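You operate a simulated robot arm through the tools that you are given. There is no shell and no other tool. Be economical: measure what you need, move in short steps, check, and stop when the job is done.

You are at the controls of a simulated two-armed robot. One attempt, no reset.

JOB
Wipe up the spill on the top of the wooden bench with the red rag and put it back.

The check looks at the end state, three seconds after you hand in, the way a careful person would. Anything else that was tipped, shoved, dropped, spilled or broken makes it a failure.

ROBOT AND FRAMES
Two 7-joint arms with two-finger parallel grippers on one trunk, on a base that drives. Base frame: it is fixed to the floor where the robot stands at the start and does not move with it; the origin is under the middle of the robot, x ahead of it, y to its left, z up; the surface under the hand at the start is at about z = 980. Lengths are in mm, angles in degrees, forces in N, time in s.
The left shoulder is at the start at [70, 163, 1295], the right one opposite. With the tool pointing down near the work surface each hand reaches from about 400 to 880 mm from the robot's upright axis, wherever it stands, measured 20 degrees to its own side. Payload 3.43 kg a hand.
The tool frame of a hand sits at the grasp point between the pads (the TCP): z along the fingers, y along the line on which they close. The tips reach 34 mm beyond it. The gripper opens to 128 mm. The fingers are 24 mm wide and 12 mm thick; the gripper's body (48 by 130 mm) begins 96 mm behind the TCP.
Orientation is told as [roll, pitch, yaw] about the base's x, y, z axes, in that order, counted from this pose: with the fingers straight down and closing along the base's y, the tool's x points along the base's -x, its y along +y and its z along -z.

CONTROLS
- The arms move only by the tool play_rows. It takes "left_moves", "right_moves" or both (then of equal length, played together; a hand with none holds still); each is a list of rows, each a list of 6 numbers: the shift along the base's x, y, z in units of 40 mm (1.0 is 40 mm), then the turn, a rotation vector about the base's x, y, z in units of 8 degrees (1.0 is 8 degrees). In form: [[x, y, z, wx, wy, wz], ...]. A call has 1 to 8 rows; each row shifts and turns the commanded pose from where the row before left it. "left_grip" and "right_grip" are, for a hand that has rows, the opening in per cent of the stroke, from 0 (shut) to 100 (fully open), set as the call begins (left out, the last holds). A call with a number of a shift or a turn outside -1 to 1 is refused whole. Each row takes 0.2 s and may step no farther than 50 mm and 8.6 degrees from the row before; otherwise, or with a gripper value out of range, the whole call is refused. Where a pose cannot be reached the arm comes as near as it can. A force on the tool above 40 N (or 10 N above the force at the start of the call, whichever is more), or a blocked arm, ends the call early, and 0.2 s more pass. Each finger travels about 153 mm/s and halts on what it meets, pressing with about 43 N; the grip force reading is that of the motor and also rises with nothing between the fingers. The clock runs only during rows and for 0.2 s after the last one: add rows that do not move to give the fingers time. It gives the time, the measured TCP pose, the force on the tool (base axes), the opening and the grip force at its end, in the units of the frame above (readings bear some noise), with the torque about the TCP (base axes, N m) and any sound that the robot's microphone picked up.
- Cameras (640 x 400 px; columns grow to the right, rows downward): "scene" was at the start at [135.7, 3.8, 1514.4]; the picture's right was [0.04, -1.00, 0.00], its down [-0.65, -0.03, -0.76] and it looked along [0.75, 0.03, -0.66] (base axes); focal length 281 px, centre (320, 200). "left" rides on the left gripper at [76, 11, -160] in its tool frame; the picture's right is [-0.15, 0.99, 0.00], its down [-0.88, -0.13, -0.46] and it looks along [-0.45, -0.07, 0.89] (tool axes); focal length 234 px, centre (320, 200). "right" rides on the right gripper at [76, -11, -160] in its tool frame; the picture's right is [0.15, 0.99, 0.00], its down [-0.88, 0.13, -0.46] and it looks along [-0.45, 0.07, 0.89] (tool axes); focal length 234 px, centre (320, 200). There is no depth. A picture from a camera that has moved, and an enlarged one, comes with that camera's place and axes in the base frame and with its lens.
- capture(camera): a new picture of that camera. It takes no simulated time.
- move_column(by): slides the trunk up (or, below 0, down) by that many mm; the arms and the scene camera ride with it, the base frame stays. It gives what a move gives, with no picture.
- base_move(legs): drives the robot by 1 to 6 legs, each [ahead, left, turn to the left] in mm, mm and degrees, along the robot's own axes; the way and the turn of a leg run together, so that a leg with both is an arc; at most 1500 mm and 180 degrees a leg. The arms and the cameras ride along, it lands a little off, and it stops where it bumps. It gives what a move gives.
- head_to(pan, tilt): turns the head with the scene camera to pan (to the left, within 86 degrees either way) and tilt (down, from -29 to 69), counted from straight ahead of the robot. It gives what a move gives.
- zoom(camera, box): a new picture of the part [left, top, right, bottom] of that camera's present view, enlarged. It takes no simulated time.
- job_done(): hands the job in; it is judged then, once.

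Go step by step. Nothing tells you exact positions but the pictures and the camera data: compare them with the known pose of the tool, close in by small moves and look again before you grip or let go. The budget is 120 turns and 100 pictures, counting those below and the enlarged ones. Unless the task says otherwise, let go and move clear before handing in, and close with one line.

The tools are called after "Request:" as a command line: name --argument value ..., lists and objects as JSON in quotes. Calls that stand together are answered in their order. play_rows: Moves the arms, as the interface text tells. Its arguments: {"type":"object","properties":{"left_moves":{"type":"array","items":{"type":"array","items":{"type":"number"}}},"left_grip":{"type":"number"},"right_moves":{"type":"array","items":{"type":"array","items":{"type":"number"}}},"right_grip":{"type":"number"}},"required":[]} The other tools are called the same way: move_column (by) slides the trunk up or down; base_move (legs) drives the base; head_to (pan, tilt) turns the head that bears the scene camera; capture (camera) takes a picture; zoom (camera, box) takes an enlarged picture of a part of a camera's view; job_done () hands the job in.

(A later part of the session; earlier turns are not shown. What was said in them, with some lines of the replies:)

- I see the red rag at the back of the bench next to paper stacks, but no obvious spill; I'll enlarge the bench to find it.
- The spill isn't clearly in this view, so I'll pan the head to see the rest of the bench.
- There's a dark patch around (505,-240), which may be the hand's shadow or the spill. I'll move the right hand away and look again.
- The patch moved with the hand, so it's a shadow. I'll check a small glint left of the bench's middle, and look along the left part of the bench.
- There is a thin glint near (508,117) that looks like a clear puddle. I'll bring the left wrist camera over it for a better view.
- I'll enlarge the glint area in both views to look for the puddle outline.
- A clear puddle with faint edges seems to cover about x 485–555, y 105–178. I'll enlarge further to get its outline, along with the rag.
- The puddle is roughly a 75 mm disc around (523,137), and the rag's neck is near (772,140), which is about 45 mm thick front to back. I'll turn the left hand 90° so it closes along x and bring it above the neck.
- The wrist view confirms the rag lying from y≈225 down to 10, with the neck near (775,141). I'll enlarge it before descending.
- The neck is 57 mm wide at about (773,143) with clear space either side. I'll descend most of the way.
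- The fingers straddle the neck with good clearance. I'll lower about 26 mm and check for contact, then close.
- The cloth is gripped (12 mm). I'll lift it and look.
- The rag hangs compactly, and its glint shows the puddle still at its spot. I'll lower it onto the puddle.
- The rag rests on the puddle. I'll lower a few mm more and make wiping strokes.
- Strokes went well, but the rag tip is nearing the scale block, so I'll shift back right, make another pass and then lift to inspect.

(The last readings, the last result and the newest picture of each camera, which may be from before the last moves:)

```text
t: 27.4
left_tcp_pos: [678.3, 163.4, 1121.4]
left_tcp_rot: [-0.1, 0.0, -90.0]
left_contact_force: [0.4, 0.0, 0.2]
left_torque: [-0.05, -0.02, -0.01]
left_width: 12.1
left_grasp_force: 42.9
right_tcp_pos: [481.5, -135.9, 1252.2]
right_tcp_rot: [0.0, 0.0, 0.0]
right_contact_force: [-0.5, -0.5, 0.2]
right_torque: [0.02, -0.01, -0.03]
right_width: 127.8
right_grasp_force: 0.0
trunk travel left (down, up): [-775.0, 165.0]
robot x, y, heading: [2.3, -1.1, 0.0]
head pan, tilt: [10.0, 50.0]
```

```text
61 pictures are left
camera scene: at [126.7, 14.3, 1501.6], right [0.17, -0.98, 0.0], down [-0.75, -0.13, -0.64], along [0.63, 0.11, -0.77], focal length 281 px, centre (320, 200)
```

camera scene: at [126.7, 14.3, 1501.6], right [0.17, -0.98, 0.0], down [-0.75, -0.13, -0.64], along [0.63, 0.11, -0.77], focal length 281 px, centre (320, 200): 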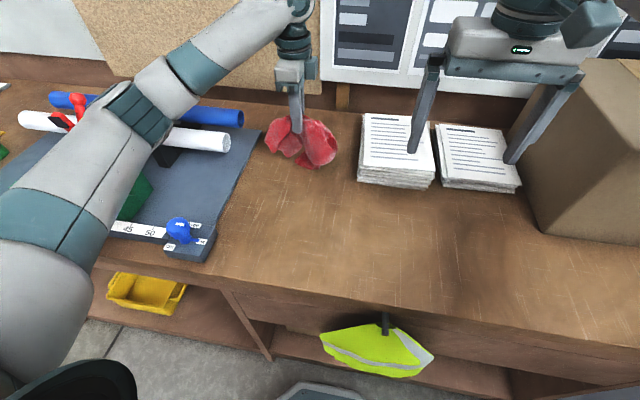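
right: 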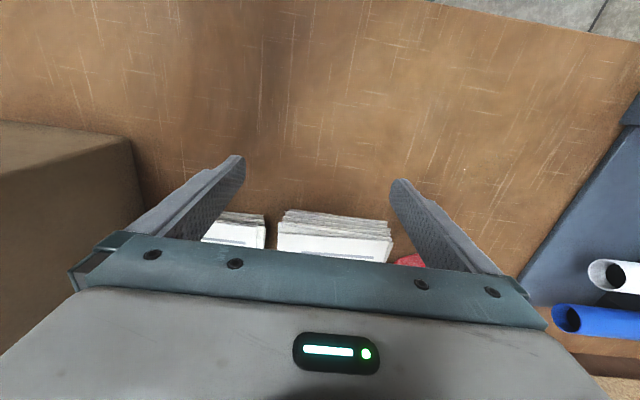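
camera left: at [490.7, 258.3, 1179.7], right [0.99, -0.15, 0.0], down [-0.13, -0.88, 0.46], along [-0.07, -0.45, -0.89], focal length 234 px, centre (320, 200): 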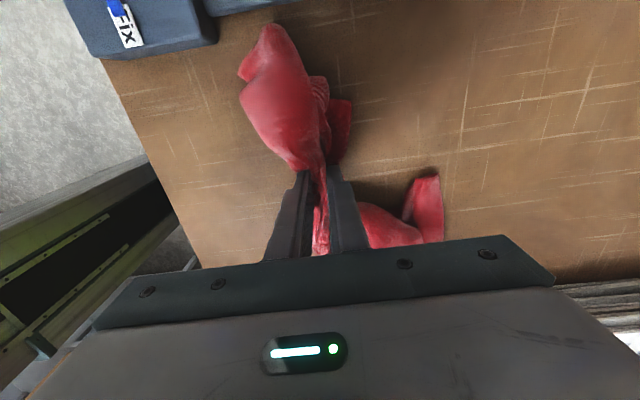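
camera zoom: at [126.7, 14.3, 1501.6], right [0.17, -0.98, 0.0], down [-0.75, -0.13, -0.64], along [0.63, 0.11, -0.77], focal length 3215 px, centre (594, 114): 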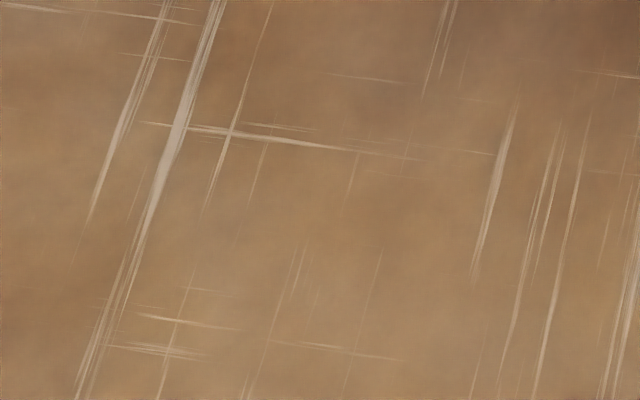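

The puddle is gone with no residue visible. Now I'll return the rag to its original spot.

Request:
play_rows --left_moves '[[0.8, 0, 0, 0, 0, 0], [0.8, 0, 0, 0, 0, 0], [0.7, -0.3, 0, 0, 0, 0], [0, -0.2, -0.6, 0, 0, 0], [0, 0, -0.7, 0, 0, 0], [0, 0, -0.7, 0, 0, 0], [0, 0, -0.4, 0, 0, 0], [0, 0, 0, 0, 0, 0]]'

Request:
zoom --camera "scene" --box '[240, 80, 400, 180]'

Request:
capture --camera "left"

```text
t: 29.2
left_tcp_pos: [771.6, 143.8, 1025.8]
left_tcp_rot: [0.0, 0.0, -90.0]
left_contact_force: [-0.7, 0.1, 1.1]
left_torque: [0.01, 0.0, -0.05]
left_width: 12.5
left_grasp_force: 42.8
right_tcp_pos: [481.0, -135.7, 1250.6]
right_tcp_rot: [-0.1, 0.1, 0.1]
right_contact_force: [-0.2, 0.0, -0.1]
right_torque: [0.0, 0.01, 0.01]
right_width: 127.8
right_grasp_force: 0.1
trunk travel left (down, up): [-775.0, 165.0]
robot x, y, heading: [-1.7, -0.3, -0.1]
head pan, tilt: [10.0, 50.0]
```

```text
4.00 times, centred on (320, 130) of scene
camera zoom: at [126.8, 13.3, 1501.6], right [0.17, -0.98, 0.0], down [-0.75, -0.13, -0.64], along [0.63, 0.11, -0.77], focal length 1125 px, centre (320, 480)
```

zoom: 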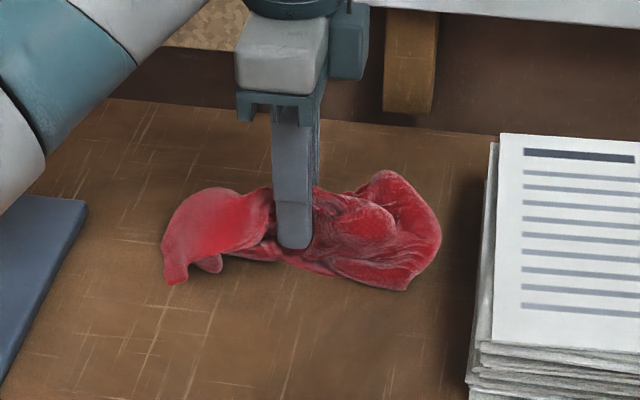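

```text
59 pictures are left
camera left: at [783.6, 219.1, 1185.2], right [0.99, -0.15, 0.0], down [-0.13, -0.88, 0.46], along [-0.07, -0.45, -0.89], focal length 234 px, centre (320, 200)
```

left: 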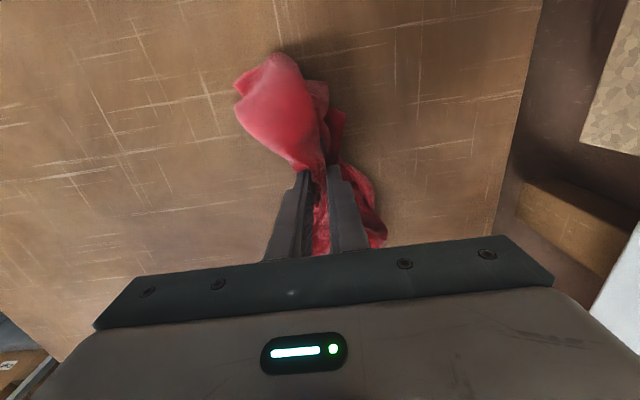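

The rag is back in place, about 15 mm left of where its mass was. I'll nudge it right, set it down, and release with a partial opening.

Request:
play_rows --left_moves '[[0, -0.35, 0, 0, 0, 0], [0, 0, -0.1, 0, 0, 0], [0, 0, 0, 0, 0, 0]]'

Request:
play_rows --left_moves '[[0, 0, 0, 0, 0, 0], [0, 0, 0, 0, 0, 0], [0, 0, 0, 0, 0, 0], [0, 0, 0.4, 0, 0, 0], [0, 0, 0.6, 0, 0, 0], [0, 0, 1, 0, 0, 0], [0, 0, 1, 0, 0, 0], [0, 0, 1, 0, 0, 0]]' --left_grip 40

Request:
capture --camera "left"

Request:
zoom --camera "scene" --box '[240, 80, 400, 180]'

```text
t: 30.0
left_tcp_pos: [771.0, 127.5, 1022.2]
left_tcp_rot: [0.1, 0.0, -90.0]
left_contact_force: [0.3, 1.3, 6.6]
left_torque: [0.04, -0.01, 0.03]
left_width: 12.4
left_grasp_force: 43.2
right_tcp_pos: [480.1, -135.0, 1250.6]
right_tcp_rot: [0.0, 0.0, -0.1]
right_contact_force: [-0.4, 1.0, 0.6]
right_torque: [0.0, 0.01, -0.01]
right_width: 128.2
right_grasp_force: 0.1
trunk travel left (down, up): [-775.0, 165.0]
robot x, y, heading: [-1.2, 2.4, -0.1]
head pan, tilt: [10.0, 50.0]
```

```text
t: 31.8
left_tcp_pos: [769.8, 128.3, 1182.9]
left_tcp_rot: [-0.1, 0.1, -90.0]
left_contact_force: [0.2, 0.1, 0.0]
left_torque: [0.05, 0.0, 0.01]
left_width: 50.9
left_grasp_force: 0.1
right_tcp_pos: [480.4, -136.1, 1250.9]
right_tcp_rot: [0.1, 0.0, 0.2]
right_contact_force: [-0.2, 0.1, 0.6]
right_torque: [-0.01, -0.03, -0.01]
right_width: 128.3
right_grasp_force: 0.1
trunk travel left (down, up): [-775.0, 165.0]
robot x, y, heading: [1.5, 1.5, -0.2]
head pan, tilt: [10.0, 50.0]
```

```text
58 pictures are left
camera left: at [782.4, 203.7, 1341.9], right [0.99, -0.15, 0.0], down [-0.13, -0.88, 0.46], along [-0.07, -0.45, -0.89], focal length 234 px, centre (320, 200)
```

left: 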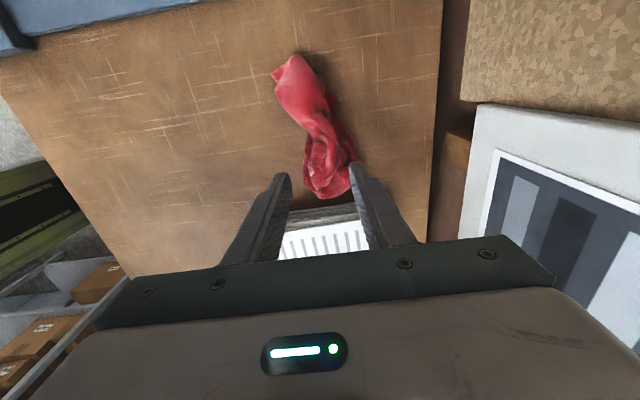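

```text
4.00 times, centred on (320, 130) of scene
camera zoom: at [126.0, 13.1, 1501.6], right [0.17, -0.98, 0.0], down [-0.75, -0.13, -0.64], along [0.63, 0.11, -0.77], focal length 1125 px, centre (320, 480)
```

zoom: 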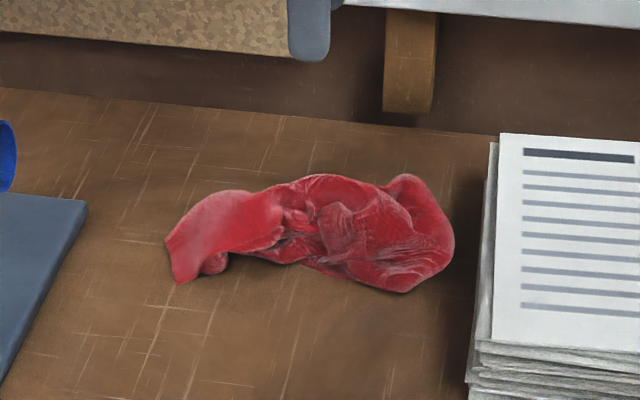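

The rag lies released in its original place. I'll retract the arm and check the wiped area and the rest of the bench for leftovers.

Request:
play_rows --left_moves '[[-0.3, 0.1, 0.6, 0, 0, 1], [-0.9, 0.3, 0, 0, 0, 1], [-0.9, 0.3, 0, 0, 0, 1], [-0.9, 0.3, 0, 0, 0, 1], [-0.9, 0.3, 0, 0, 0, 1], [-0.9, 0.3, 0, 0, 0, 1], [-0.9, 0.3, 0, 0, 0, 1], [-0.5, 0.3, 0, 0, 0, 1]]'

Request:
play_rows --left_moves '[[-0.5, 0.3, 0, 0, 0, 1], [-0.5, 0.3, 0, 0, 0, 1], [-0.5, 0.3, 0, 0, 0, 1], [0, 0.3, 0, 0, 0, 0.25], [0, 0, 0, 0, 0, 0]]'

Request:
capture --camera "scene"

Request:
zoom --camera "scene" --box '[200, 140, 360, 260]'

Request:
zoom --camera "scene" --box '[340, 180, 500, 300]'

Request:
zoom --camera "left" --box '[0, 50, 400, 280]'

```text
t: 33.6
left_tcp_pos: [523.0, 218.7, 1206.0]
left_tcp_rot: [-0.2, 0.0, -26.0]
left_contact_force: [-0.2, -0.4, -0.7]
left_torque: [-0.03, 0.01, 0.01]
left_width: 51.3
left_grasp_force: 0.0
right_tcp_pos: [481.2, -136.5, 1250.5]
right_tcp_rot: [0.0, 0.1, -0.1]
right_contact_force: [-0.9, -0.1, 0.0]
right_torque: [0.0, 0.0, 0.04]
right_width: 128.1
right_grasp_force: 0.0
trunk travel left (down, up): [-775.0, 165.0]
robot x, y, heading: [-0.9, -0.1, 0.1]
head pan, tilt: [10.0, 50.0]
```

```text
t: 34.8
left_tcp_pos: [462.6, 265.8, 1206.4]
left_tcp_rot: [-0.1, 0.0, 0.2]
left_contact_force: [-0.3, 0.0, -1.1]
left_torque: [0.01, 0.02, 0.02]
left_width: 50.9
left_grasp_force: 0.0
right_tcp_pos: [481.4, -136.8, 1250.4]
right_tcp_rot: [0.0, 0.0, 0.0]
right_contact_force: [-0.3, 0.0, -0.5]
right_torque: [0.03, 0.01, 0.0]
right_width: 127.8
right_grasp_force: 0.0
trunk travel left (down, up): [-775.0, 165.0]
robot x, y, heading: [-1.4, -0.7, 0.1]
head pan, tilt: [10.0, 50.0]
```

```text
56 pictures are left
camera scene: at [127.5, 13.2, 1501.5], right [0.17, -0.98, 0.0], down [-0.75, -0.13, -0.64], along [0.63, 0.11, -0.77], focal length 281 px, centre (320, 200)
```

scene: 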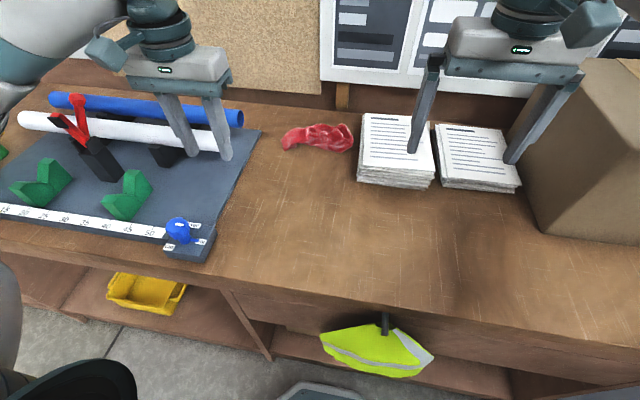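

```text
3.33 times, centred on (280, 200) of scene
camera zoom: at [127.5, 13.2, 1501.5], right [0.17, -0.98, 0.0], down [-0.75, -0.13, -0.64], along [0.63, 0.11, -0.77], focal length 938 px, centre (453, 200)
```

zoom: 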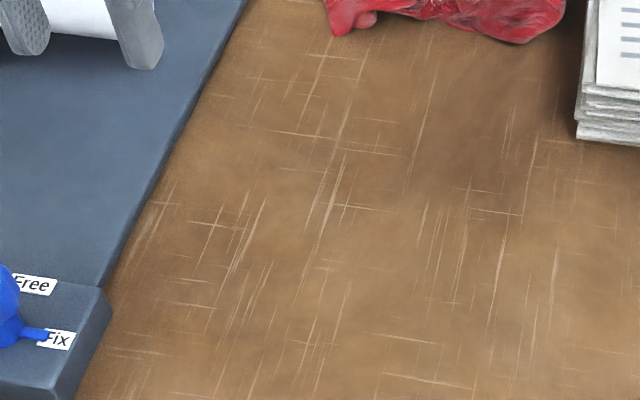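

```text
3.33 times, centred on (420, 240) of scene
camera zoom: at [127.5, 13.2, 1501.5], right [0.17, -0.98, 0.0], down [-0.75, -0.13, -0.64], along [0.63, 0.11, -0.77], focal length 938 px, centre (-13, 67)
```

zoom: 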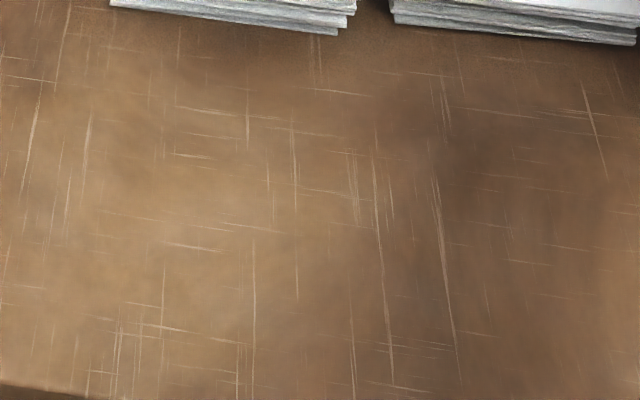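

```text
1.60 times, centred on (200, 165) of left
camera zoom: at [388.1, 277.0, 1365.4], right [0.15, 0.99, 0.0], down [0.88, -0.13, 0.46], along [0.45, -0.07, -0.89], focal length 375 px, centre (512, 256)
```

zoom: 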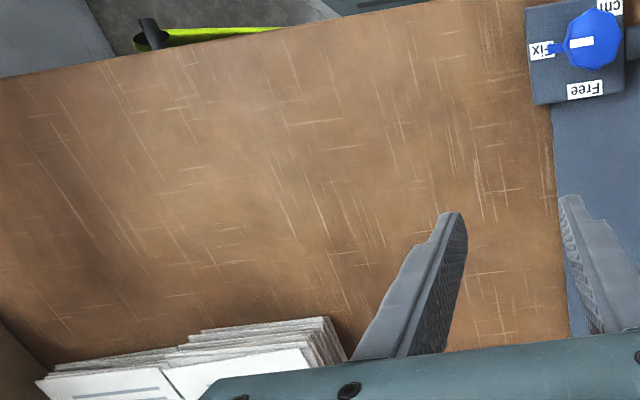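

The bench is clean, nothing else has moved, and the rag lies where it started, so I'm handing in.

Request:
job_done

```text
The job is handed in.
```

I wiped up the clear spill with the red rag and put the rag back beside the papers. The last pictures showed no residue where I wiped and nothing else moved. The bench beyond the blue mat to the left was only seen from a distance.
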